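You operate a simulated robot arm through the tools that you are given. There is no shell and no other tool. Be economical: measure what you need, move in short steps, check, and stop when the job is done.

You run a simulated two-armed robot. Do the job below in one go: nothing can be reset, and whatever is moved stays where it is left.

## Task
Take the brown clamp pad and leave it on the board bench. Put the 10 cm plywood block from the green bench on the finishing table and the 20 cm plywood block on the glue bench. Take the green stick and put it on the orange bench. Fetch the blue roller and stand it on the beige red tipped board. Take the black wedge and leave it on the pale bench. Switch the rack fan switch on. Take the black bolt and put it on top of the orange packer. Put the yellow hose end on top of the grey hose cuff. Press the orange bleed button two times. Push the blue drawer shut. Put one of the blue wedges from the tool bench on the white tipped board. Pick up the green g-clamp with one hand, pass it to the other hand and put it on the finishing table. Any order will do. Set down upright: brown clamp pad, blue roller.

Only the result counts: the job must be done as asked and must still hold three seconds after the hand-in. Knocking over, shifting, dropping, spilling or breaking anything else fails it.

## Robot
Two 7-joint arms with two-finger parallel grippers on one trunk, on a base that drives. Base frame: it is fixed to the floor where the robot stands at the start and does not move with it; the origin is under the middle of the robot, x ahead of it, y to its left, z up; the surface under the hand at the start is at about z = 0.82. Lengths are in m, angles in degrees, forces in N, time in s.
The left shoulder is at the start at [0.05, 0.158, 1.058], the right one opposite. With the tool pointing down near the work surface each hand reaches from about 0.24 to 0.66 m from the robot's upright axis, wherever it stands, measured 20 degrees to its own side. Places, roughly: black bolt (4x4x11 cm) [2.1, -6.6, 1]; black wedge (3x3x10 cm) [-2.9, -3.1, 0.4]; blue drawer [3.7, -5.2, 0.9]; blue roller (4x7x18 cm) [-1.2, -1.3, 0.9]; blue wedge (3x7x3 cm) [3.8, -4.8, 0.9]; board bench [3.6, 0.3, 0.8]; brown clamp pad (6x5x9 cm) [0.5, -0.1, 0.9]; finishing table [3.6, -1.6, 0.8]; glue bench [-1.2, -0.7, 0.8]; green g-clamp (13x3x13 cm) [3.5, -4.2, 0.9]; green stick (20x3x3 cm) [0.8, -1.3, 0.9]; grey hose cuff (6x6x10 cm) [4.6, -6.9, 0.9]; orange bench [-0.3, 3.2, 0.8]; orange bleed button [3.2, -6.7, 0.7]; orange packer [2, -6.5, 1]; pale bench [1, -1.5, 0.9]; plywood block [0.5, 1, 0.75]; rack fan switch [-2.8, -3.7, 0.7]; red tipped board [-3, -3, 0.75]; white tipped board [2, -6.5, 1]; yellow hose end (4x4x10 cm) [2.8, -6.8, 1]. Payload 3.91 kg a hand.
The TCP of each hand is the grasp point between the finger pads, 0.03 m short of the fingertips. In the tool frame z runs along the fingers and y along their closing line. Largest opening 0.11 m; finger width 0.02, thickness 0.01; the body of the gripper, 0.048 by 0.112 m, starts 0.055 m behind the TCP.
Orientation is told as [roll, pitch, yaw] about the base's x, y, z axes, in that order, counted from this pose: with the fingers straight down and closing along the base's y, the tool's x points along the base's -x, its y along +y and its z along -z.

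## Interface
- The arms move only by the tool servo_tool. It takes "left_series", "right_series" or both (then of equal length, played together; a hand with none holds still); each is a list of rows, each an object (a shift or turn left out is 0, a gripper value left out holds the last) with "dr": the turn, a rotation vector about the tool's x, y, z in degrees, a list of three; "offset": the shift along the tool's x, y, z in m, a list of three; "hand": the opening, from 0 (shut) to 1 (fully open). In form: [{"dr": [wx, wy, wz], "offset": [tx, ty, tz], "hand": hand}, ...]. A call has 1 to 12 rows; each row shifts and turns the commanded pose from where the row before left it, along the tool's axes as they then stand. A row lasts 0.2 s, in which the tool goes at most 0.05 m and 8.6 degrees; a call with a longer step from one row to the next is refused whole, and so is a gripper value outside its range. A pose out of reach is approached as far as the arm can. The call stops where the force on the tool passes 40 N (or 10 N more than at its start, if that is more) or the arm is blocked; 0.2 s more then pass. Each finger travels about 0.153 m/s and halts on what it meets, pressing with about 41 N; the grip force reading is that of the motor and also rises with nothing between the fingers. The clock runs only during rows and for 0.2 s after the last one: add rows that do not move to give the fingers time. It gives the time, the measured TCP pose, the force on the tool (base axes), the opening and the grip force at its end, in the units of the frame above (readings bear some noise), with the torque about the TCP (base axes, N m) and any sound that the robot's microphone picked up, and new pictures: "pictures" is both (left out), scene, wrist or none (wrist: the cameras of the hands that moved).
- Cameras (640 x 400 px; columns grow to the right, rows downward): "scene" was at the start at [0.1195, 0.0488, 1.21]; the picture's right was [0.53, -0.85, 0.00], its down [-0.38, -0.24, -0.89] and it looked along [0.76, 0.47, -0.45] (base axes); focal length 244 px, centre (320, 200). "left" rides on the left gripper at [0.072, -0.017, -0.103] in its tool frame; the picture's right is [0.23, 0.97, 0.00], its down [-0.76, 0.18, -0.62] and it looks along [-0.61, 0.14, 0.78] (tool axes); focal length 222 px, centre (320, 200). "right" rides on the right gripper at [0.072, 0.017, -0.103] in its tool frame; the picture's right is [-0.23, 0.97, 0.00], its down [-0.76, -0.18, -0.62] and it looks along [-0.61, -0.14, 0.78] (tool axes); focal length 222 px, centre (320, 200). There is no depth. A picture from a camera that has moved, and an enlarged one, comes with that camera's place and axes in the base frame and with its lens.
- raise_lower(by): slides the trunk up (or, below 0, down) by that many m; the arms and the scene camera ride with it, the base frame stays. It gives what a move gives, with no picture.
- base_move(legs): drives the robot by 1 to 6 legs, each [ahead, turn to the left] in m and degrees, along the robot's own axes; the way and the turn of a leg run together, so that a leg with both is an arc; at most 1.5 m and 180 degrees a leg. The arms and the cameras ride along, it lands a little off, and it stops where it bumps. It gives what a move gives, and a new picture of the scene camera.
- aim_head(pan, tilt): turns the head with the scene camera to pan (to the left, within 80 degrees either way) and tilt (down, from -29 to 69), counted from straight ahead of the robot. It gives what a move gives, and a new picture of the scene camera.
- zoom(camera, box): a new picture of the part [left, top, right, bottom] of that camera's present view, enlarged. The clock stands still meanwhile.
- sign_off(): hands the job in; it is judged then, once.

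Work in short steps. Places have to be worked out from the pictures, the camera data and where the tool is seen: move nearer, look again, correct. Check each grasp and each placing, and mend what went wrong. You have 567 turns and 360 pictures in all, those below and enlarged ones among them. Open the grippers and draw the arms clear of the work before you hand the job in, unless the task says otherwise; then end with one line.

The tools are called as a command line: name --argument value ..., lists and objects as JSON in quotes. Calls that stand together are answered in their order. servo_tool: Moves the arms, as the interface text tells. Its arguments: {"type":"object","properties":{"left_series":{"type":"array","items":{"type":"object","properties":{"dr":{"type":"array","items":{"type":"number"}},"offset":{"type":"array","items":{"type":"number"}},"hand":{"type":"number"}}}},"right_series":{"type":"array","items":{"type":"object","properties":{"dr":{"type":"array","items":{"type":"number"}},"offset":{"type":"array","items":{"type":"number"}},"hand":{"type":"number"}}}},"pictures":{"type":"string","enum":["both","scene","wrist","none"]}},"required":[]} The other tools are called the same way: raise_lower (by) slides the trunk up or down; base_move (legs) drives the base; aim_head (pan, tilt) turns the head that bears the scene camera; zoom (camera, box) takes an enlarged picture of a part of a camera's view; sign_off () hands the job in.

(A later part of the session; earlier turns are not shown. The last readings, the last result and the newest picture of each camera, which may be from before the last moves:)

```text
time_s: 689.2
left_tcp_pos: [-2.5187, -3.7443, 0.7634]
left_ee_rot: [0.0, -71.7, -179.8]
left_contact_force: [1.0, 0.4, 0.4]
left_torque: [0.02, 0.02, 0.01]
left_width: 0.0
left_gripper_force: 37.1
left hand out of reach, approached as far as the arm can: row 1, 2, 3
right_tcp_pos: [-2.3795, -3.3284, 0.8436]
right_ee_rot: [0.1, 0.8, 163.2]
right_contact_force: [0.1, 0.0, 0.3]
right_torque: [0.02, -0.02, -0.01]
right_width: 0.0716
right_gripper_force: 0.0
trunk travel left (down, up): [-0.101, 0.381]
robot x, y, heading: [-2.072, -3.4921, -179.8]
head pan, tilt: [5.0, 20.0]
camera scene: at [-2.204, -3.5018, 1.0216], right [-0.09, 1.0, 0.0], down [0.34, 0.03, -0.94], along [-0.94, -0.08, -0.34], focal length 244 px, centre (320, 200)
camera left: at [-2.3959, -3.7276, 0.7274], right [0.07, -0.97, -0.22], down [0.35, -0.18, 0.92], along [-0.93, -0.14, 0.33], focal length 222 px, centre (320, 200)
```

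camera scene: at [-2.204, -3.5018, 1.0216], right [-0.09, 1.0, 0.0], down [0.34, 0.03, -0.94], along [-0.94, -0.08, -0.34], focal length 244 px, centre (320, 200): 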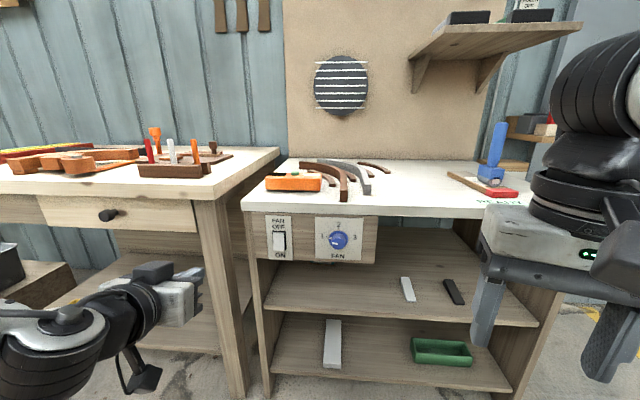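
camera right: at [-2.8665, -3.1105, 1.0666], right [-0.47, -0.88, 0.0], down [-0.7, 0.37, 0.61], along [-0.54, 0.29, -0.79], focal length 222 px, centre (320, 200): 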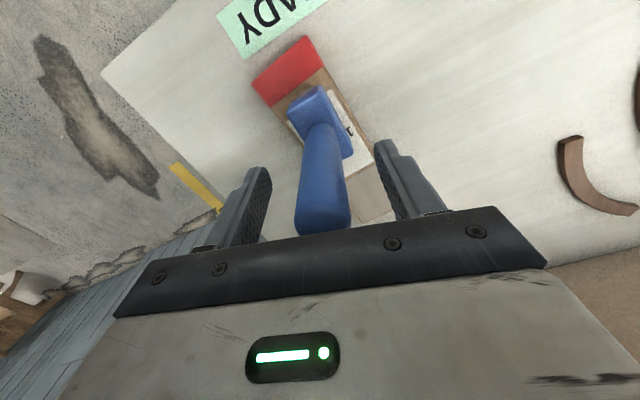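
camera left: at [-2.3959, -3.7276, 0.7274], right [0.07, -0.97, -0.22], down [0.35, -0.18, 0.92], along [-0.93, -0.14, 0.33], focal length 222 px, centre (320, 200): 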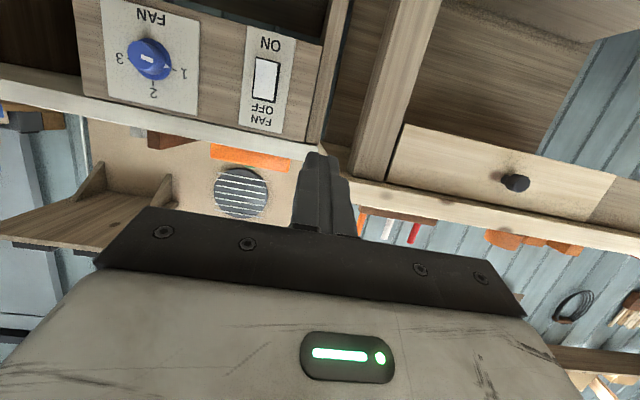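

Both cameras agree: [-2.775, -3.662, 0.690]. I drive 0.17 m forward and align the fingertip with the lower half.

base_move --legs '[[0.17, 0]]'

servo_tool --left_series '[{"offset": [0.025, -0.027, 0.008]}, {"offset": [0.025, -0.028, 0.008]}, {"offset": [0.028, -0.028, 0.008]}, {}]' --pictures "both"

```text
time_s: 690.6
left_tcp_pos: [-2.6867, -3.7442, 0.7638]
left_ee_rot: [0.0, -71.7, 179.8]
left_contact_force: [0.2, -0.9, 0.2]
left_torque: [0.03, 0.03, -0.02]
left_width: 0.0
left_gripper_force: 38.0
right_tcp_pos: [-2.5473, -3.3274, 0.8435]
right_ee_rot: [0.1, 0.9, 163.1]
right_contact_force: [-0.7, -0.2, 0.5]
right_torque: [-0.02, -0.01, -0.01]
right_width: 0.0715
right_gripper_force: 0.1
trunk travel left (down, up): [-0.101, 0.381]
robot x, y, heading: [-2.2387, -3.4921, 180.0]
head pan, tilt: [5.0, 20.0]
camera scene: at [-2.3721, -3.5016, 1.0216], right [-0.09, 1.0, 0.0], down [0.34, 0.03, -0.94], along [-0.94, -0.08, -0.34], focal length 244 px, centre (320, 200)
```

scene: 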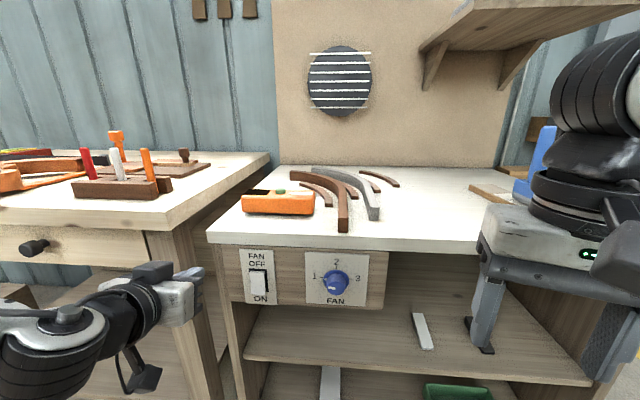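

```text
time_s: 691.6
left_tcp_pos: [-2.6867, -3.6638, 0.6851]
left_ee_rot: [-0.2, -71.6, -179.8]
left_contact_force: [0.3, -0.8, 0.4]
left_torque: [-0.03, -0.03, -0.02]
left_width: 0.0
left_gripper_force: 37.5
left hand out of reach, approached as far as the arm can: row 3
right_tcp_pos: [-2.5472, -3.3274, 0.8428]
right_ee_rot: [0.1, 0.8, 163.1]
right_contact_force: [0.2, 0.1, 0.4]
right_torque: [-0.03, 0.03, -0.03]
right_width: 0.0714
right_gripper_force: 0.0
trunk travel left (down, up): [-0.101, 0.381]
robot x, y, heading: [-2.2386, -3.4889, 179.8]
head pan, tilt: [5.0, 20.0]
camera scene: at [-2.3722, -3.5015, 1.0216], right [-0.09, 1.0, 0.0], down [0.34, 0.03, -0.94], along [-0.94, -0.08, -0.34], focal length 244 px, centre (320, 200)
camera left: at [-2.5643, -3.6479, 0.648], right [0.07, -0.97, -0.22], down [0.35, -0.18, 0.92], along [-0.93, -0.14, 0.33], focal length 222 px, centre (320, 200)
```

scene: 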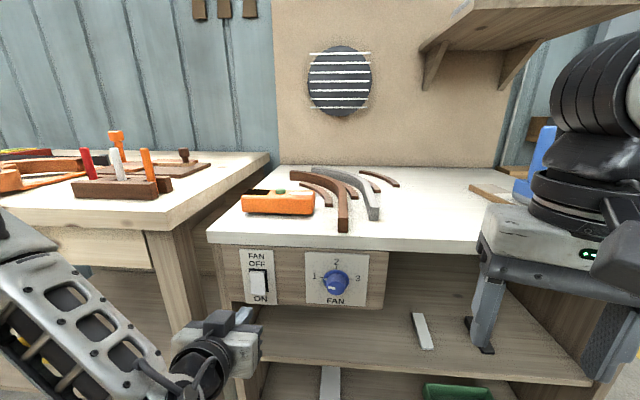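
left: 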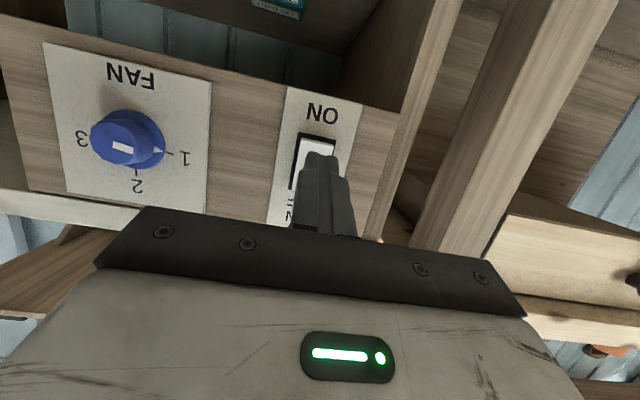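

The axis would hit just beyond the ON end; raise 1.5 cm and push in.

servo_tool --left_series '[{"offset": [-0.015, 0, 0.01]}, {"offset": [0, 0, 0.02]}, {"offset": [0, 0, 0.015]}, {"offset": [0, 0, 0.008]}, {"offset": [0, 0, 0.006]}]' --pictures "both"

```text
time_s: 692.9
left_tcp_pos: [-2.74, -3.6644, 0.681]
left_ee_rot: [-0.4, -71.0, 180.0]
left_contact_force: [10.0, 0.6, 3.7]
left_torque: [-0.03, 0.05, -0.03]
left_width: 0.0
left_gripper_force: 37.6
right_tcp_pos: [-2.5464, -3.3281, 0.8447]
right_ee_rot: [0.1, 0.8, 163.2]
right_contact_force: [0.2, 0.1, -1.0]
right_torque: [0.0, 0.03, -0.02]
right_width: 0.0714
right_gripper_force: 0.0
trunk travel left (down, up): [-0.101, 0.381]
robot x, y, heading: [-2.2384, -3.4931, -180.0]
head pan, tilt: [5.0, 20.0]
heard: click
stopped in row 5 (left hand): the force on the tool passed its limit at 49 N (the readings are from after the stop); the commanded pose is now the measured one
camera scene: at [-2.3708, -3.5018, 1.0217], right [-0.09, 1.0, 0.0], down [0.34, 0.03, -0.94], along [-0.94, -0.08, -0.34], focal length 244 px, centre (320, 200)
camera left: at [-2.6161, -3.6486, 0.6472], right [0.07, -0.97, -0.22], down [0.34, -0.18, 0.92], along [-0.94, -0.14, 0.32], focal length 222 px, centre (320, 200)
```

scene: 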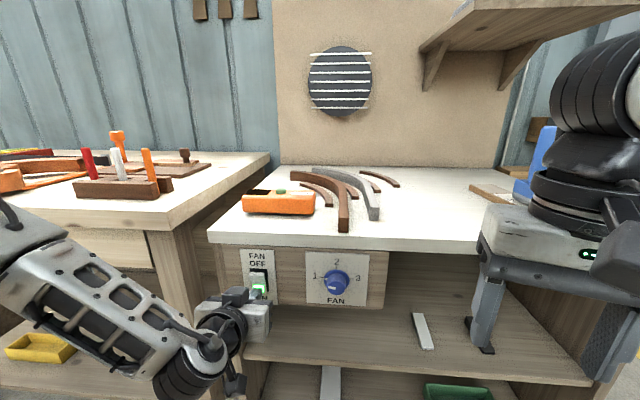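
left: 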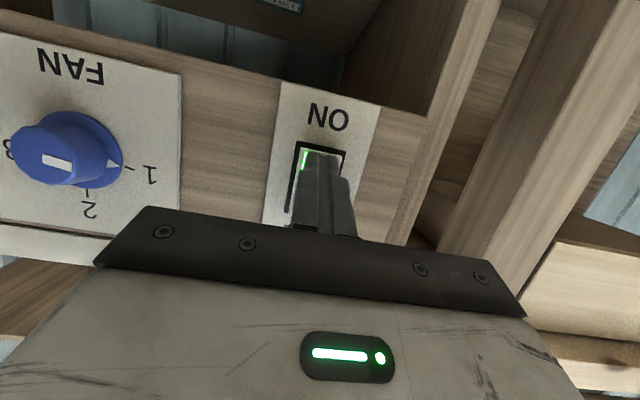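

Click and a green light: the fan switch is on. Withdraw and check.

servo_tool --left_series '[{"offset": [0, 0, -0.02]}, {"offset": [0, 0, -0.04]}, {"offset": [0, 0, -0.04]}, {}]' --pictures "wrist"

zoom --camera "scene" --box '[220, 230, 540, 400]'

```text
time_s: 693.9
left_tcp_pos: [-2.6655, -3.6645, 0.7083]
left_ee_rot: [-0.1, -70.9, 179.9]
left_contact_force: [1.0, 0.2, 0.3]
left_torque: [0.02, -0.03, 0.02]
left_width: 0.0001
left_gripper_force: 38.2
left hand out of reach, approached as far as the arm can: row 3
right_tcp_pos: [-2.5473, -3.3273, 0.8448]
right_ee_rot: [0.1, 0.9, 163.1]
right_contact_force: [0.4, 0.7, 0.1]
right_torque: [0.05, 0.04, -0.02]
right_width: 0.0716
right_gripper_force: 0.0
trunk travel left (down, up): [-0.101, 0.381]
robot x, y, heading: [-2.2379, -3.4929, -180.1]
head pan, tilt: [5.0, 20.0]
camera left: at [-2.5425, -3.6492, 0.6744], right [0.07, -0.97, -0.22], down [0.34, -0.18, 0.92], along [-0.94, -0.14, 0.32], focal length 222 px, centre (320, 200)
```

left: 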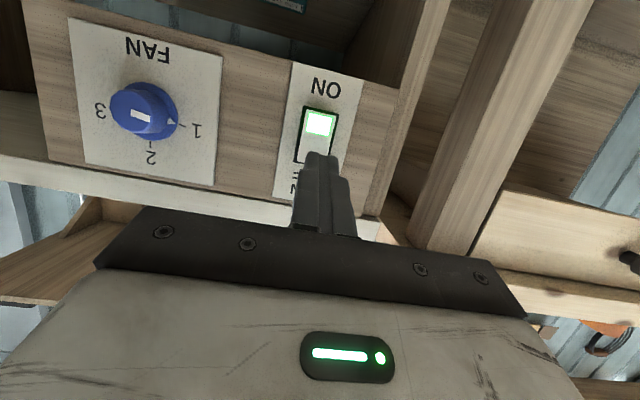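

```text
2.00 times, centred on (380, 315) of scene
camera zoom: at [-2.3716, -3.5018, 1.0216], right [-0.09, 1.0, 0.0], down [0.34, 0.03, -0.94], along [-0.94, -0.08, -0.34], focal length 489 px, centre (200, -30)
```

zoom: 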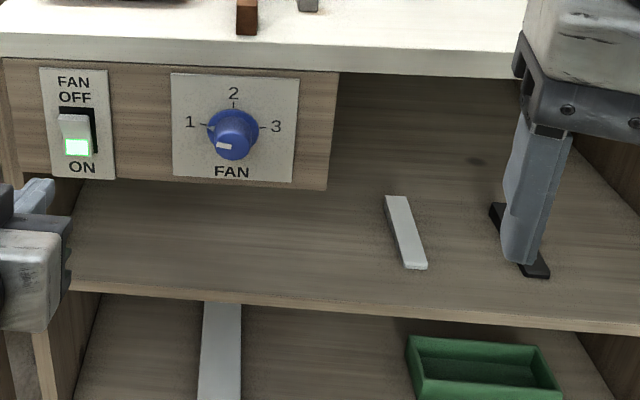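

Fan is on (green). Next the black wedge on the shelf at ≈[-2.884, -3.126, 0.477]. I back off, straighten the left hand, and come round to ≈[-2.38, -3.30].

base_move --legs '[[-0.25, 0]]'

servo_tool --left_series '[{"dr": [0, 8, 0], "hand": 1}, {"dr": [0, 8, 0]}, {"dr": [0, 8, 0]}, {"dr": [0, 8, 0]}, {"dr": [0, 8, 0]}, {"dr": [0, 8, 0]}, {"dr": [0, 8, 0]}, {"dr": [0, 8, 0]}, {"dr": [0, 7, 0], "offset": [0, 0, -0.03]}, {"offset": [0, 0, -0.045]}, {"offset": [0, 0, -0.045]}, {}]' --pictures "none"

base_move --legs '[[0.2255, -52.7], [0.2255, 52.7]]'

aim_head --pan -15 --tilt 45

```text
time_s: 695.7
left_tcp_pos: [-2.4134, -3.6653, 0.7088]
left_ee_rot: [-0.3, -71.0, 179.8]
left_contact_force: [0.2, 0.7, 1.2]
left_torque: [0.01, 0.0, 0.0]
left_width: 0.0001
left_gripper_force: 37.6
right_tcp_pos: [-2.2918, -3.3272, 0.8431]
right_ee_rot: [0.1, 0.8, 163.0]
right_contact_force: [-0.2, 0.6, 0.2]
right_torque: [-0.02, 0.0, 0.0]
right_width: 0.0716
right_gripper_force: 0.0
trunk travel left (down, up): [-0.101, 0.381]
robot x, y, heading: [-1.9857, -3.4923, 180.0]
head pan, tilt: [5.0, 20.0]
camera scene: at [-2.1181, -3.5016, 1.0216], right [-0.09, 1.0, 0.0], down [0.34, 0.03, -0.94], along [-0.94, -0.08, -0.34], focal length 244 px, centre (320, 200)
```

scene: 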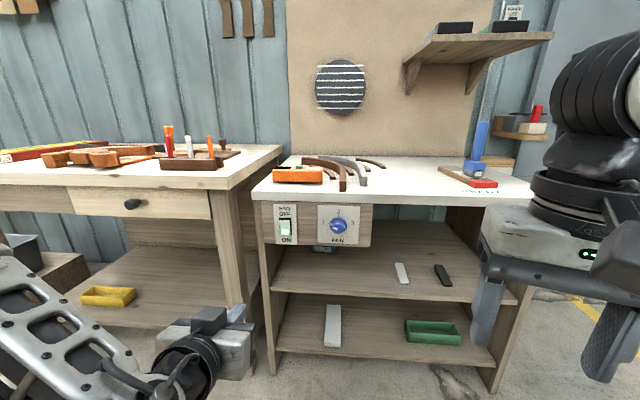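

```text
time_s: 698.3
left_tcp_pos: [-2.407, -3.6639, 0.8261]
left_ee_rot: [-0.1, 0.0, 179.6]
left_contact_force: [-0.6, -0.7, 0.3]
left_torque: [0.01, 0.01, 0.04]
left_width: 0.1099
left_gripper_force: 0.0
right_tcp_pos: [-2.2934, -3.3284, 0.844]
right_ee_rot: [0.1, 0.8, 163.2]
right_contact_force: [0.1, -0.5, 0.5]
right_torque: [0.0, -0.01, 0.01]
right_width: 0.0714
right_gripper_force: 0.1
trunk travel left (down, up): [-0.101, 0.381]
robot x, y, heading: [-1.9895, -3.4963, 179.8]
head pan, tilt: [5.0, 20.0]
```

```text
time_s: 703.1
left_tcp_pos: [-2.7703, -3.425, 0.8264]
left_ee_rot: [-1.4, 1.3, 173.5]
left_contact_force: [6.9, 2.7, 4.0]
left_torque: [-0.08, -0.1, 0.33]
left_width: 0.1083
left_gripper_force: 0.1
right_tcp_pos: [-2.6323, -3.1094, 0.8441]
right_ee_rot: [0.1, 0.8, 157.3]
right_contact_force: [0.2, -0.7, -0.8]
right_torque: [0.04, -0.02, -0.01]
right_width: 0.0713
right_gripper_force: 0.0
trunk travel left (down, up): [-0.101, 0.381]
robot x, y, heading: [-2.3429, -3.308, 174.4]
head pan, tilt: [5.0, 20.0]
stopped in leg 2: the force on the tool passed its limit at 67 N (the readings are from after the stop); the commanded pose is now the measured one
camera scene: at [-2.4744, -3.2996, 1.0216], right [0.01, 1.0, 0.0], down [0.34, 0.0, -0.94], along [-0.94, 0.01, -0.34], focal length 244 px, centre (320, 200)
```

scene: 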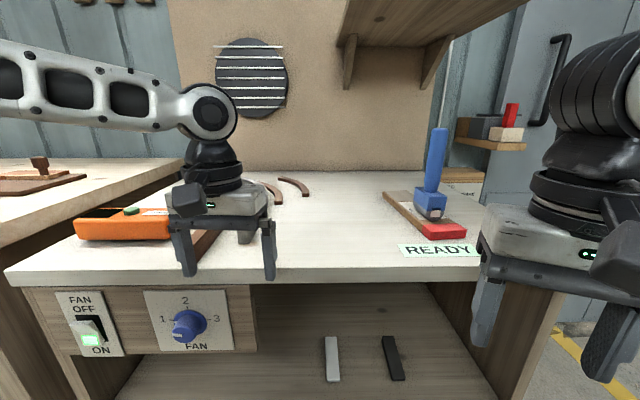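

```text
time_s: 704.0
left_tcp_pos: [-2.7692, -3.4252, 0.8261]
left_ee_rot: [-1.2, 1.2, 173.5]
left_contact_force: [12.2, 4.1, 5.3]
left_torque: [-0.16, -0.22, 0.63]
left_width: 0.1072
left_gripper_force: 0.0
right_tcp_pos: [-2.6311, -3.1089, 0.8438]
right_ee_rot: [0.2, 0.8, 157.3]
right_contact_force: [-0.5, -0.7, 0.0]
right_torque: [-0.01, -0.01, 0.0]
right_width: 0.0714
right_gripper_force: 0.0
trunk travel left (down, up): [-0.101, 0.381]
robot x, y, heading: [-2.3415, -3.3087, 173.9]
head pan, tilt: [-15.0, 45.0]
camera scene: at [-2.4571, -3.272, 0.9832], right [0.35, 0.94, 0.0], down [0.66, -0.25, -0.71], along [-0.66, 0.25, -0.71], focal length 244 px, centre (320, 200)
```

scene: 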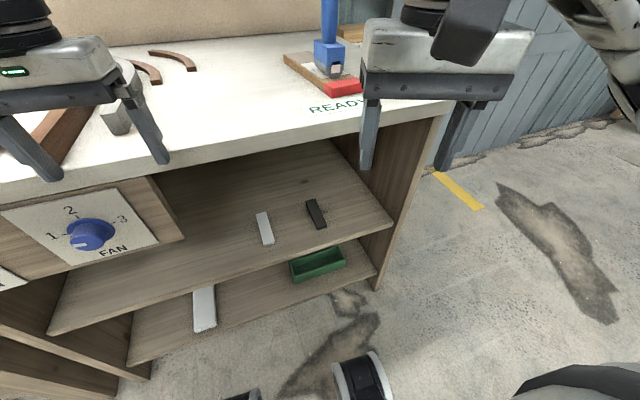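

The left hand touched the rack's front edge. I back off and raise it well up.

base_move --legs '[[-0.1, 0]]'

servo_tool --left_series '[{"offset": [0.03, 0, -0.03]}, {"offset": [0.03, 0, -0.035]}, {"offset": [0.03, 0, -0.035]}, {"offset": [0, 0, -0.045]}, {"offset": [0, 0, -0.045]}, {"offset": [0, 0, -0.045]}, {}]' --pictures "scene"

aim_head --pan 15 --tilt 30

```text
time_s: 705.1
left_tcp_pos: [-2.6711, -3.434, 0.8254]
left_ee_rot: [-1.4, 1.3, 173.3]
left_contact_force: [-0.1, 0.8, 0.4]
left_torque: [-0.01, 0.02, -0.01]
left_width: 0.1101
left_gripper_force: 0.0
right_tcp_pos: [-2.5308, -3.1186, 0.8442]
right_ee_rot: [0.1, 0.7, 157.1]
right_contact_force: [0.6, 0.5, 0.4]
right_torque: [-0.02, 0.03, 0.01]
right_width: 0.0715
right_gripper_force: 0.0
trunk travel left (down, up): [-0.101, 0.381]
robot x, y, heading: [-2.2434, -3.3128, 174.0]
head pan, tilt: [-15.0, 45.0]
camera scene: at [-2.3576, -3.282, 0.9829], right [0.36, 0.93, 0.0], down [0.66, -0.25, -0.71], along [-0.66, 0.25, -0.71], focal length 244 px, centre (320, 200)
```

scene: 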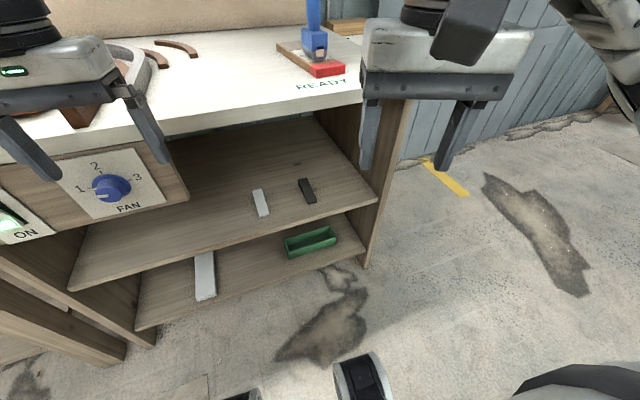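

```text
time_s: 706.7
left_tcp_pos: [-2.581, -3.4574, 1.0438]
left_ee_rot: [-1.3, 1.2, 173.3]
left_contact_force: [0.7, -0.2, 0.8]
left_torque: [-0.02, -0.03, 0.01]
left_width: 0.1101
left_gripper_force: 0.0
left hand out of reach, approached as far as the arm can: row 6
right_tcp_pos: [-2.5309, -3.1185, 0.8436]
right_ee_rot: [0.1, 0.8, 157.1]
right_contact_force: [-0.8, 0.0, -0.1]
right_torque: [0.05, -0.01, -0.05]
right_width: 0.0714
right_gripper_force: 0.0
trunk travel left (down, up): [-0.101, 0.381]
robot x, y, heading: [-2.2433, -3.315, 174.1]
head pan, tilt: [-15.0, 45.0]
camera scene: at [-2.3574, -3.2821, 0.9829], right [0.36, 0.93, 0.0], down [0.66, -0.25, -0.71], along [-0.66, 0.25, -0.71], focal length 244 px, centre (320, 200)
```

scene: 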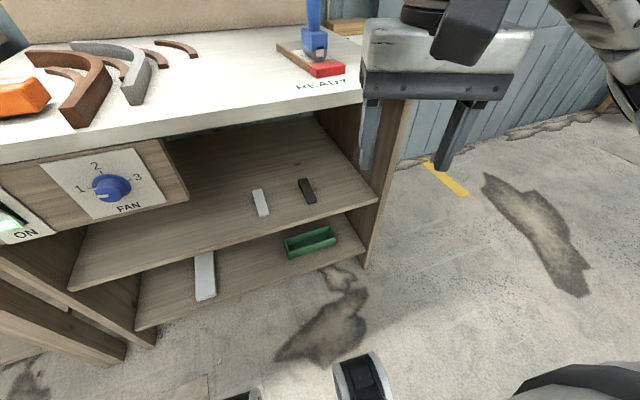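

```text
time_s: 707.7
left_tcp_pos: [-2.5794, -3.4571, 1.0447]
left_ee_rot: [-1.4, 1.2, 173.3]
left_contact_force: [0.1, 0.3, 0.0]
left_torque: [-0.01, -0.01, 0.0]
left_width: 0.1098
left_gripper_force: 0.0
right_tcp_pos: [-2.5308, -3.1192, 0.8436]
right_ee_rot: [0.2, 0.8, 157.0]
right_contact_force: [-0.1, -0.1, -0.2]
right_torque: [0.03, -0.01, 0.0]
right_width: 0.0714
right_gripper_force: 0.2
trunk travel left (down, up): [-0.101, 0.381]
robot x, y, heading: [-2.2439, -3.3168, 173.9]
head pan, tilt: [15.0, 30.0]
camera scene: at [-2.3709, -3.3253, 1.0055], right [-0.16, 0.99, 0.0], down [0.49, 0.08, -0.87], along [-0.86, -0.14, -0.5], focal length 244 px, centre (320, 200)
```

scene: 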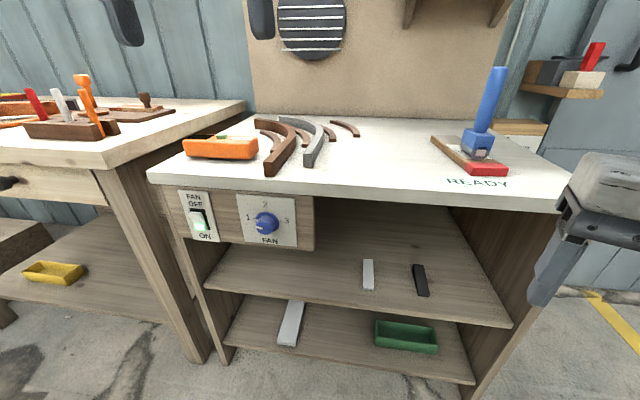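

Everything is in place. Black wedge: centre [-2.885, -3.127], along x. I turn the right hand, tilt it 45° and lower it in front of the rack.

servo_tool --right_series '[{"dr": [0, 0, -7.7]}, {"dr": [0, 0, -7.7]}, {"dr": [0, 0, -7.7]}, {"dr": [0, -7.5, 0]}, {"dr": [0, -7.5, 0]}, {"dr": [0, -7.5, 0]}, {"dr": [0, -7.5, 0]}, {"dr": [0, -7.5, 0]}, {"dr": [0, -7.5, 0]}, {"offset": [0.03, 0, 0.03]}, {"offset": [0.03, 0, 0.03]}, {}]' --pictures "none"

raise_lower --by -0.09

servo_tool --right_series '[{"offset": [0.033, 0, 0.033]}, {"offset": [0.033, 0, 0.033]}, {"offset": [0.02, 0, 0.02]}, {}]' --pictures "both"

```text
time_s: 710.3
left_tcp_pos: [-2.5795, -3.4585, 1.0448]
left_ee_rot: [-1.4, 1.2, 173.3]
left_contact_force: [-0.4, -1.1, -0.6]
left_torque: [0.0, -0.01, 0.01]
left_width: 0.1099
left_gripper_force: 0.1
right_tcp_pos: [-2.5994, -3.1334, 0.8123]
right_ee_rot: [0.5, -44.2, 179.8]
right_contact_force: [0.3, -0.5, -0.3]
right_torque: [0.0, 0.03, 0.0]
right_width: 0.0715
right_gripper_force: 0.1
right hand out of reach, approached as far as the arm can: row 8, 9, 10, 11
trunk travel left (down, up): [-0.101, 0.381]
robot x, y, heading: [-2.2418, -3.3175, 174.0]
head pan, tilt: [15.0, 30.0]
```

```text
time_s: 711.5
left_tcp_pos: [-2.5802, -3.4573, 0.9535]
left_ee_rot: [-1.4, 1.2, 173.3]
left_contact_force: [0.1, -0.8, 0.2]
left_torque: [-0.01, -0.02, -0.02]
left_width: 0.1098
left_gripper_force: 0.0
right_tcp_pos: [-2.5989, -3.1341, 0.7229]
right_ee_rot: [0.5, -44.1, 179.8]
right_contact_force: [-0.2, 1.7, 1.2]
right_torque: [0.01, -0.01, -0.02]
right_width: 0.0713
right_gripper_force: 0.0
trunk travel left (down, up): [-0.011, 0.471]
robot x, y, heading: [-2.2421, -3.3152, 174.1]
head pan, tilt: [15.0, 30.0]
```

```text
time_s: 712.5
left_tcp_pos: [-2.5802, -3.4578, 0.9535]
left_ee_rot: [-1.3, 1.1, 173.2]
left_contact_force: [1.0, -0.3, -1.1]
left_torque: [0.01, -0.02, 0.01]
left_width: 0.1104
left_gripper_force: 0.0
right_tcp_pos: [-2.6182, -3.1371, 0.6015]
right_ee_rot: [0.7, -44.3, 179.7]
right_contact_force: [0.0, 0.5, 0.0]
right_torque: [0.01, -0.02, 0.02]
right_width: 0.0715
right_gripper_force: 0.0
right hand out of reach, approached as far as the arm can: row 1, 2
trunk travel left (down, up): [-0.011, 0.471]
robot x, y, heading: [-2.2401, -3.3126, 174.0]
head pan, tilt: [15.0, 30.0]
camera scene: at [-2.3709, -3.3253, 0.9156], right [-0.16, 0.99, 0.0], down [0.49, 0.08, -0.87], along [-0.86, -0.14, -0.5], focal length 244 px, centre (320, 200)
camera right: at [-2.4929, -3.1537, 0.6252], right [-0.16, -0.97, 0.17], down [-0.11, 0.18, 0.98], along [-0.98, 0.14, -0.14], focal length 222 px, centre (320, 200)
```

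scene: 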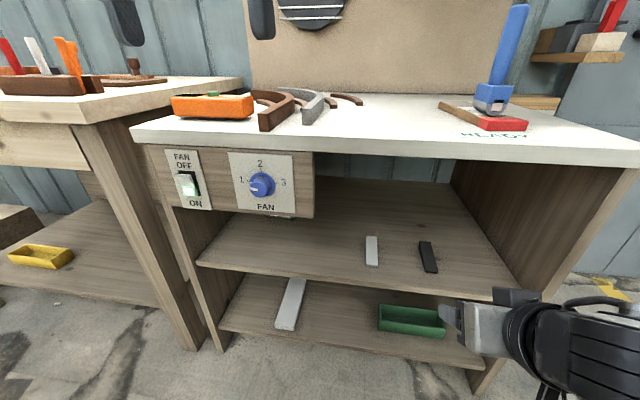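
right: 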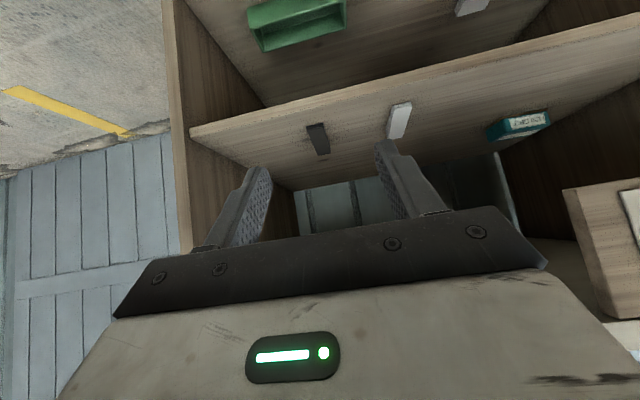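

I drive 0.12 m forward, keeping the right hand between shelf and top.

base_move --legs '[[0.12, 0]]'

servo_tool --right_series '[{"offset": [-0.015, 0, 0.015]}, {"offset": [-0.02, 0, 0.02]}, {"offset": [0.02, 0, 0.02]}, {}]' --pictures "both"

```text
time_s: 713.8
left_tcp_pos: [-2.697, -3.446, 0.9541]
left_ee_rot: [-1.4, 1.2, 173.4]
left_contact_force: [-0.5, 0.3, -0.3]
left_torque: [-0.01, 0.0, 0.0]
left_width: 0.1101
left_gripper_force: 0.1
right_tcp_pos: [-2.733, -3.1259, 0.6026]
right_ee_rot: [0.5, -44.2, 179.8]
right_contact_force: [0.0, -0.8, 0.8]
right_torque: [0.0, 0.0, -0.01]
right_width: 0.0714
right_gripper_force: 0.2
trunk travel left (down, up): [-0.011, 0.471]
robot x, y, heading: [-2.3599, -3.3015, 174.0]
head pan, tilt: [15.0, 30.0]
camera scene: at [-2.488, -3.3133, 0.9156], right [-0.16, 0.99, 0.0], down [0.49, 0.08, -0.87], along [-0.86, -0.14, -0.5], focal length 244 px, centre (320, 200)
```

scene: 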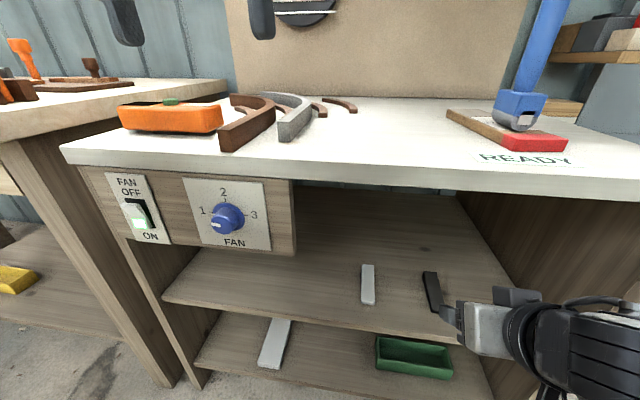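

```text
time_s: 714.8
left_tcp_pos: [-2.6969, -3.445, 0.9543]
left_ee_rot: [-1.3, 1.3, 173.3]
left_contact_force: [-0.6, -0.2, 0.2]
left_torque: [0.03, 0.04, -0.02]
left_width: 0.1099
left_gripper_force: 0.0
right_tcp_pos: [-2.7841, -3.1269, 0.5731]
right_ee_rot: [0.5, -44.2, 179.8]
right_contact_force: [-0.7, 0.6, 0.6]
right_torque: [0.0, -0.02, -0.02]
right_width: 0.0716
right_gripper_force: 0.1
trunk travel left (down, up): [-0.011, 0.471]
robot x, y, heading: [-2.3616, -3.3037, 174.3]
head pan, tilt: [15.0, 30.0]
camera scene: at [-2.488, -3.3133, 0.9156], right [-0.16, 0.99, 0.0], down [0.49, 0.08, -0.87], along [-0.86, -0.14, -0.5], focal length 244 px, centre (320, 200)
camera right: at [-2.6597, -3.1435, 0.5957], right [-0.16, -0.97, 0.16], down [-0.11, 0.18, 0.98], along [-0.98, 0.14, -0.14], focal length 222 px, centre (320, 200)
```

scene: 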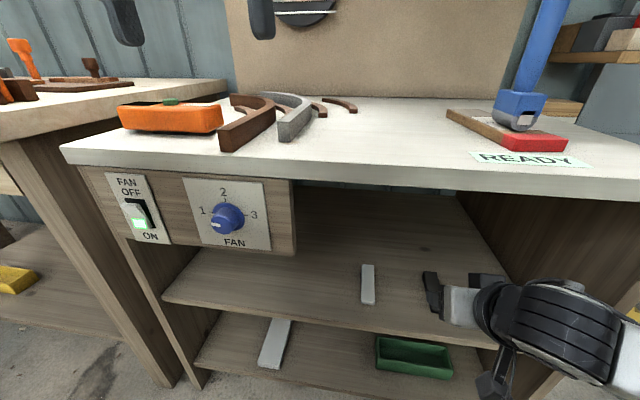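
right: 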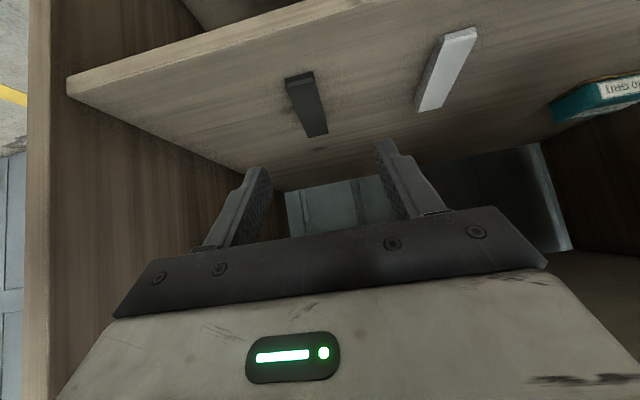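

Wedge ≈[-2.89, -3.112], shelf ≈0.435. It's straight along the tool axis; advance 10 cm and look.

servo_tool --right_series '[{"offset": [0, -0.007, 0.035]}, {"offset": [0, -0.007, 0.035]}, {"offset": [0, 0, 0.03]}, {}]' --pictures "wrist"

```text
time_s: 715.8
left_tcp_pos: [-2.6962, -3.4469, 0.9543]
left_ee_rot: [-1.4, 1.2, 173.3]
left_contact_force: [0.1, 0.3, 0.3]
left_torque: [-0.01, 0.02, 0.02]
left_width: 0.11
left_gripper_force: 0.1
right_tcp_pos: [-2.8523, -3.1156, 0.5018]
right_ee_rot: [0.6, -44.3, 179.8]
right_contact_force: [-0.3, 0.1, 0.0]
right_torque: [-0.02, -0.01, -0.02]
right_width: 0.0714
right_gripper_force: 0.1
trunk travel left (down, up): [-0.011, 0.471]
robot x, y, heading: [-2.3608, -3.2999, 174.0]
head pan, tilt: [15.0, 30.0]
camera right: at [-2.7283, -3.1321, 0.5258], right [-0.16, -0.97, 0.17], down [-0.11, 0.18, 0.98], along [-0.98, 0.14, -0.14], focal length 222 px, centre (320, 200)
```

right: 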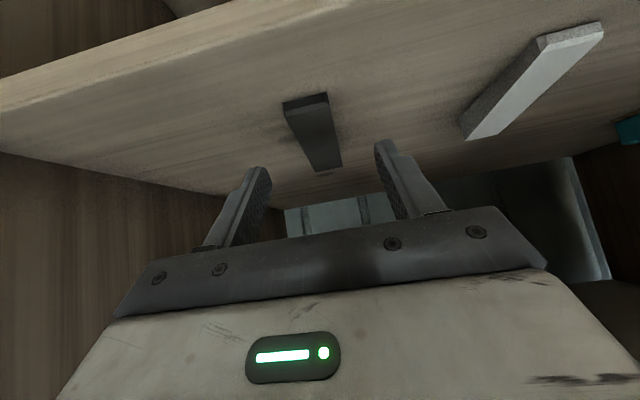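

Advance 3.5 cm more along the axis, force-guarded, then close.

servo_tool --right_series '[{"offset": [-0.004, 0, 0.016]}, {"offset": [-0.004, 0, 0.014]}, {"offset": [-0.004, 0, 0.01]}, {}]' --pictures "wrist"

```text
time_s: 716.8
left_tcp_pos: [-2.6968, -3.4466, 0.9543]
left_ee_rot: [-1.4, 1.2, 173.2]
left_contact_force: [-0.4, -0.1, 0.4]
left_torque: [-0.03, -0.07, -0.03]
left_width: 0.1097
left_gripper_force: 0.0
right_tcp_pos: [-2.8888, -3.1148, 0.4804]
right_ee_rot: [0.5, -44.2, 179.8]
right_contact_force: [0.0, -0.2, 0.2]
right_torque: [0.0, -0.01, 0.01]
right_width: 0.0715
right_gripper_force: 0.1
trunk travel left (down, up): [-0.011, 0.471]
robot x, y, heading: [-2.358, -3.303, 174.2]
head pan, tilt: [15.0, 30.0]
camera right: at [-2.7647, -3.1308, 0.5035], right [-0.16, -0.97, 0.16], down [-0.11, 0.18, 0.98], along [-0.98, 0.14, -0.14], focal length 222 px, centre (320, 200)
```

right: 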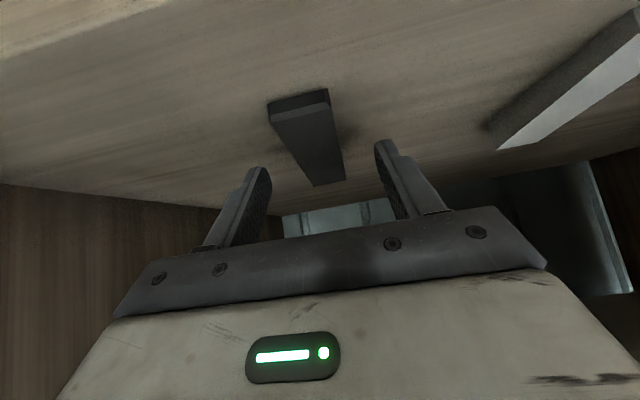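

Tips are about level with the wedge's top; go 2 cm deeper and 4 mm lower until touching the shelf, then close.

servo_tool --right_series '[{"offset": [-0.0108, 0, 0.0105]}, {"offset": [0.0, 0, 0.004]}, {"offset": [0.002, 0, 0.002]}, {"offset": [0.002, 0, 0.002]}, {}]' --pictures "wrist"

```text
time_s: 718.0
left_tcp_pos: [-2.6973, -3.4455, 0.9552]
left_ee_rot: [-1.4, 1.1, 173.3]
left_contact_force: [-0.4, 0.0, 0.6]
left_torque: [0.0, 0.0, 0.0]
left_width: 0.11
left_gripper_force: 0.0
right_tcp_pos: [-2.9077, -3.113, 0.4741]
right_ee_rot: [0.5, -44.2, 179.8]
right_contact_force: [0.7, 0.4, 0.0]
right_torque: [-0.03, -0.01, -0.03]
right_width: 0.0712
right_gripper_force: 0.1
trunk travel left (down, up): [-0.011, 0.471]
robot x, y, heading: [-2.3576, -3.302, 174.3]
head pan, tilt: [15.0, 30.0]
camera right: at [-2.7833, -3.129, 0.497], right [-0.16, -0.97, 0.17], down [-0.11, 0.18, 0.98], along [-0.98, 0.14, -0.14], focal length 222 px, centre (320, 200)
```

right: 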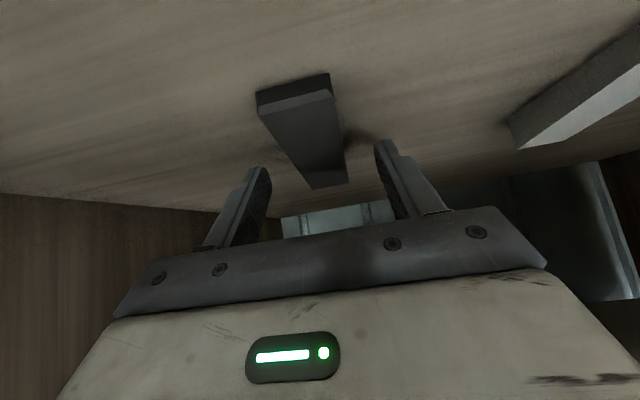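

Continue down in 3 mm steps to contact.

servo_tool --right_series '[{"offset": [0.002, 0, 0.0021]}, {"offset": [0.002, 0, 0.0021]}, {"offset": [0.002, 0, 0.0021]}, {"offset": [0.002, 0, 0.0021]}, {"offset": [0.002, 0, 0.0021]}]' --pictures "wrist"

```text
time_s: 719.1
left_tcp_pos: [-2.6953, -3.4453, 0.9552]
left_ee_rot: [-1.4, 1.3, 173.3]
left_contact_force: [1.0, -0.5, -0.4]
left_torque: [0.0, 0.0, -0.03]
left_width: 0.11
left_gripper_force: 0.0
right_tcp_pos: [-2.9088, -3.113, 0.4678]
right_ee_rot: [0.6, -45.2, 179.8]
right_contact_force: [6.2, -0.4, 10.2]
right_torque: [0.39, -0.04, -0.28]
right_width: 0.0714
right_gripper_force: 0.1
trunk travel left (down, up): [-0.011, 0.471]
robot x, y, heading: [-2.36, -3.3025, 174.1]
head pan, tilt: [15.0, 30.0]
stopped in row 5 (right hand): the force on the tool passed its limit at 43 N (the readings are from after the stop); the commanded pose is now the measured one
camera right: at [-2.785, -3.1295, 0.4892], right [-0.16, -0.97, 0.17], down [-0.09, 0.18, 0.98], along [-0.98, 0.14, -0.12], focal length 222 px, centre (320, 200)
```

right: 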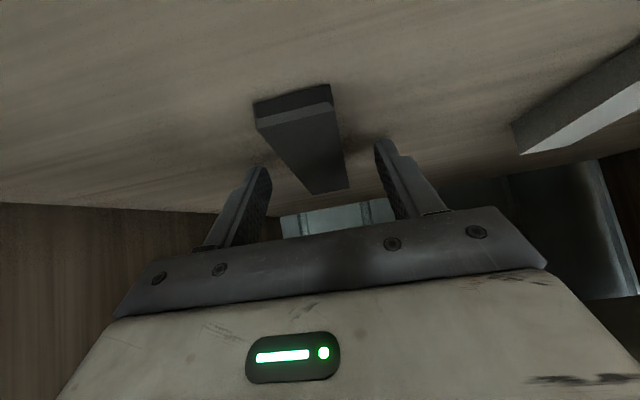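

Touching the shelf. Raise 3 mm and close.

servo_tool --right_series '[{"offset": [-0.002, 0, -0.0021]}, {"hand": 0.3}, {"hand": 0.15}, {"hand": 0}, {"hand": 0}]' --pictures "wrist"

```text
time_s: 720.3
left_tcp_pos: [-2.6961, -3.4453, 0.9547]
left_ee_rot: [-1.3, 1.2, 173.3]
left_contact_force: [0.4, -0.5, -0.4]
left_torque: [0.0, 0.04, 0.03]
left_width: 0.1101
left_gripper_force: 0.0
right_tcp_pos: [-2.9077, -3.114, 0.4694]
right_ee_rot: [0.6, -44.7, 179.9]
right_contact_force: [0.4, -0.2, 1.1]
right_torque: [0.01, 0.04, -0.01]
right_width: 0.0286
right_gripper_force: 41.3
trunk travel left (down, up): [-0.011, 0.471]
robot x, y, heading: [-2.3609, -3.3033, 173.9]
head pan, tilt: [15.0, 30.0]
camera right: at [-2.7841, -3.1309, 0.4903], right [-0.16, -0.97, 0.17], down [-0.1, 0.18, 0.98], along [-0.98, 0.14, -0.13], focal length 222 px, centre (320, 200)
```

right: 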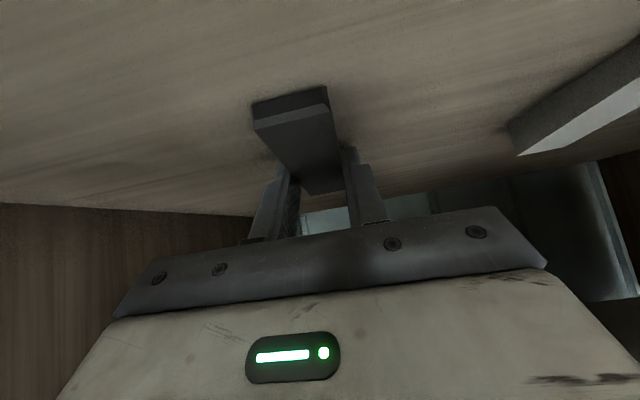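

Gripped (29 mm). Lift 4 cm gently and look.

servo_tool --right_series '[{"offset": [-0.007, 0, -0.0072]}, {"offset": [-0.01, 0, -0.0105]}, {"offset": [-0.0105, 0, -0.011]}, {}]' --pictures "wrist"

```text
time_s: 721.3
left_tcp_pos: [-2.6962, -3.4462, 0.9537]
left_ee_rot: [-1.4, 1.2, 173.3]
left_contact_force: [-0.4, -0.5, 0.7]
left_torque: [0.02, -0.02, 0.02]
left_width: 0.1099
left_gripper_force: 0.1
right_tcp_pos: [-2.908, -3.1141, 0.5093]
right_ee_rot: [0.7, -44.8, 179.8]
right_contact_force: [-0.4, -0.2, 0.0]
right_torque: [-0.02, 0.01, -0.02]
right_width: 0.0286
right_gripper_force: 40.9
trunk travel left (down, up): [-0.011, 0.471]
robot x, y, heading: [-2.3597, -3.3044, 174.2]
head pan, tilt: [15.0, 30.0]
camera right: at [-2.784, -3.1294, 0.5306], right [-0.16, -0.97, 0.17], down [-0.1, 0.18, 0.98], along [-0.98, 0.14, -0.13], focal length 222 px, centre (320, 200)
```

right: 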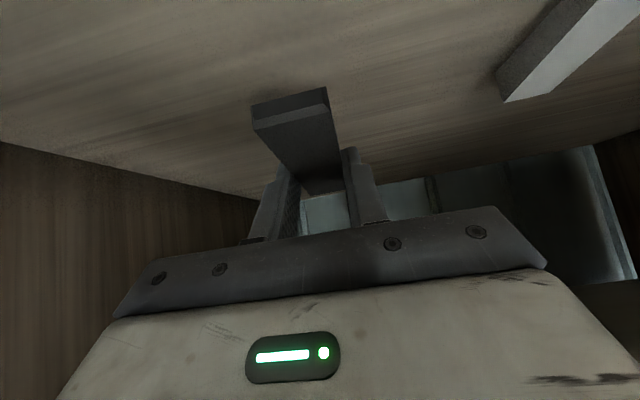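

Wedge held. I back out of the rack, raise the trunk and head for the pale bench.

base_move --legs '[[-0.4, 0]]'

raise_lower --by 0.38

base_move --legs '[[0, -78], [0, -78], [1.5, 0], [0.4, 0], [0, 70], [1.15, 0]]'

```text
time_s: 723.7
left_tcp_pos: [-2.3023, -3.487, 0.9546]
left_ee_rot: [-1.3, 1.2, 173.2]
left_contact_force: [-0.3, -1.3, -1.3]
left_torque: [-0.01, 0.01, -0.04]
left_width: 0.1099
left_gripper_force: 0.2
right_tcp_pos: [-2.5132, -3.1533, 0.5102]
right_ee_rot: [0.6, -44.8, 179.6]
right_contact_force: [-0.3, -0.2, -0.7]
right_torque: [0.01, 0.01, 0.0]
right_width: 0.0285
right_gripper_force: 40.7
trunk travel left (down, up): [-0.011, 0.471]
robot x, y, heading: [-1.9659, -3.3437, 173.7]
head pan, tilt: [15.0, 30.0]
camera scene: at [-2.0936, -3.3544, 0.9155], right [-0.15, 0.99, 0.0], down [0.49, 0.08, -0.87], along [-0.86, -0.13, -0.5], focal length 244 px, centre (320, 200)
```

scene: 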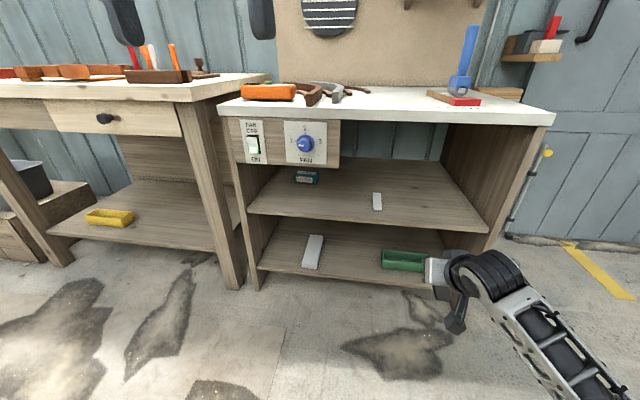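

```text
time_s: 727.4
left_tcp_pos: [-2.3035, -3.487, 1.3346]
left_ee_rot: [-1.4, 1.1, 173.1]
left_contact_force: [0.2, 1.0, -0.5]
left_torque: [0.02, 0.03, -0.01]
left_width: 0.1095
left_gripper_force: 0.0
right_tcp_pos: [-2.5134, -3.1526, 0.8882]
right_ee_rot: [0.6, -44.8, 179.7]
right_contact_force: [0.8, -0.9, -1.1]
right_torque: [-0.01, 0.01, 0.02]
right_width: 0.0288
right_gripper_force: 40.7
trunk travel left (down, up): [-0.391, 0.091]
robot x, y, heading: [-1.9648, -3.3434, 174.0]
head pan, tilt: [15.0, 30.0]
```

```text
time_s: 737.4
left_tcp_pos: [-1.3155, -2.9427, 1.3296]
left_ee_rot: [-2.1, 0.9, 17.2]
left_contact_force: [-0.7, 0.4, 0.1]
left_torque: [0.03, 0.0, 0.04]
left_width: 0.1101
left_gripper_force: 0.0
right_tcp_pos: [-0.9849, -3.1653, 0.8882]
right_ee_rot: [0.6, -44.8, 23.7]
right_contact_force: [0.2, 1.6, -0.5]
right_torque: [-0.01, -0.04, -0.02]
right_width: 0.0287
right_gripper_force: 41.1
trunk travel left (down, up): [-0.391, 0.091]
robot x, y, heading: [-1.5695, -3.1911, 17.7]
head pan, tilt: [15.0, 30.0]
stopped in leg 3: the robot was blocked; the commanded pose is now the measured one
camera scene: at [-1.4524, -3.13, 1.2953], right [0.54, -0.84, 0.0], down [-0.42, -0.27, -0.87], along [0.73, 0.47, -0.5], focal length 244 px, centre (320, 200)
```

scene: 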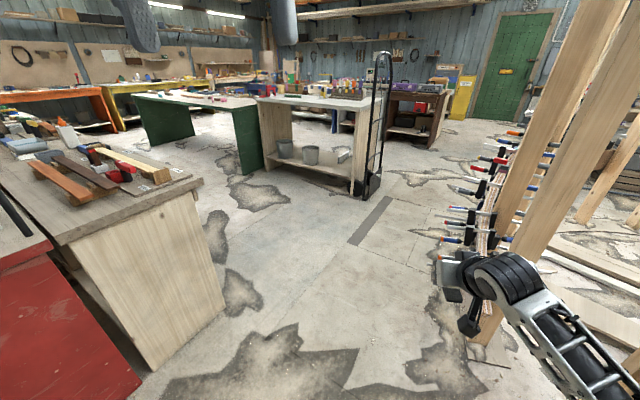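

Blocked—probably the timber frame's foot on my right. I back up and look.

base_move --legs '[[-0.25, 0]]'

aim_head --pan -35 --tilt 40

```text
time_s: 739.2
left_tcp_pos: [-1.5526, -3.019, 1.3309]
left_ee_rot: [-2.0, 0.7, 16.9]
left_contact_force: [-0.3, 0.1, -0.3]
left_torque: [0.0, 0.01, 0.02]
left_width: 0.1102
left_gripper_force: 0.1
right_tcp_pos: [-1.2234, -3.2418, 0.8898]
right_ee_rot: [0.6, -44.8, 23.4]
right_contact_force: [-0.1, 0.2, 0.2]
right_torque: [0.02, -0.01, -0.01]
right_width: 0.0286
right_gripper_force: 40.8
trunk travel left (down, up): [-0.391, 0.091]
robot x, y, heading: [-1.8087, -3.2651, 17.4]
head pan, tilt: [15.0, 30.0]
camera scene: at [-1.691, -3.2054, 1.2956], right [0.54, -0.84, 0.0], down [-0.42, -0.27, -0.87], along [0.73, 0.46, -0.5], focal length 244 px, centre (320, 200)
```

scene: 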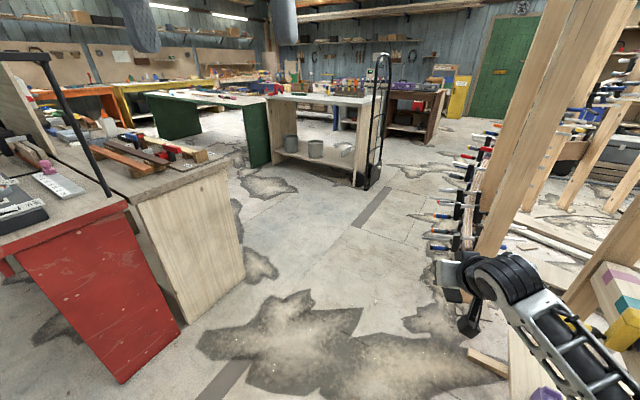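

```text
time_s: 740.4
left_tcp_pos: [-1.5527, -3.0191, 1.3297]
left_ee_rot: [-2.0, 0.9, 16.9]
left_contact_force: [0.0, 0.8, 0.5]
left_torque: [0.0, -0.01, 0.05]
left_width: 0.1104
left_gripper_force: 0.0
right_tcp_pos: [-1.222, -3.2423, 0.889]
right_ee_rot: [0.6, -44.8, 23.5]
right_contact_force: [-0.9, 0.1, -0.3]
right_torque: [0.0, 0.04, 0.01]
right_width: 0.0287
right_gripper_force: 40.6
trunk travel left (down, up): [-0.391, 0.091]
robot x, y, heading: [-1.8075, -3.2676, 17.2]
head pan, tilt: [-35.0, 40.0]
camera scene: at [-1.6857, -3.2793, 1.2802], right [-0.3, -0.95, 0.0], down [-0.61, 0.19, -0.77], along [0.73, -0.23, -0.64], focal length 244 px, centre (320, 200)
```

scene: 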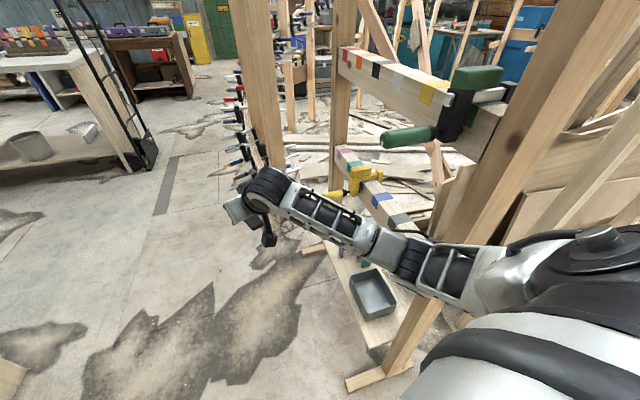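

The right elbow had touched the stand on the right; nothing fell. I move back and further north before going east.

base_move --legs '[[-0.15, 0], [0, 62], [0.5, 0], [0, -72], [1.4, 0]]'

```text
time_s: 756.7
left_tcp_pos: [-0.2065, -2.4615, 1.3305]
left_ee_rot: [-2.0, 0.8, 5.9]
left_contact_force: [0.1, -0.1, 0.0]
left_torque: [0.01, -0.02, -0.01]
left_width: 0.1101
left_gripper_force: 0.0
right_tcp_pos: [0.0738, -2.743, 0.8879]
right_ee_rot: [0.7, -44.9, 12.5]
right_contact_force: [0.0, 0.3, -1.0]
right_torque: [0.02, -0.01, 0.02]
right_width: 0.0289
right_gripper_force: 40.7
trunk travel left (down, up): [-0.391, 0.091]
robot x, y, heading: [-0.5065, -2.6536, 6.2]
head pan, tilt: [-35.0, 40.0]
camera scene: at [-0.3878, -2.6907, 1.2802], right [-0.48, -0.88, 0.0], down [-0.56, 0.31, -0.77], along [0.67, -0.37, -0.64], focal length 244 px, centre (320, 200)
```

scene: 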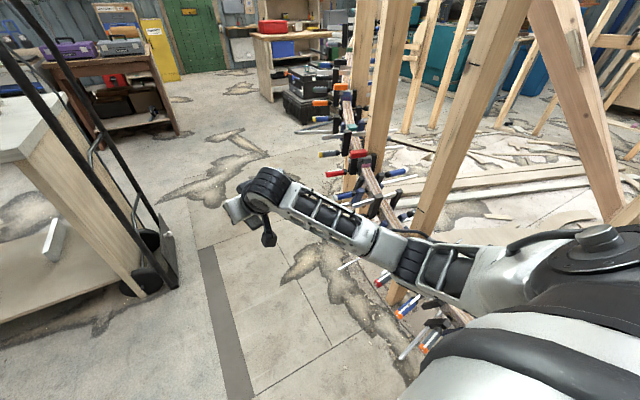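

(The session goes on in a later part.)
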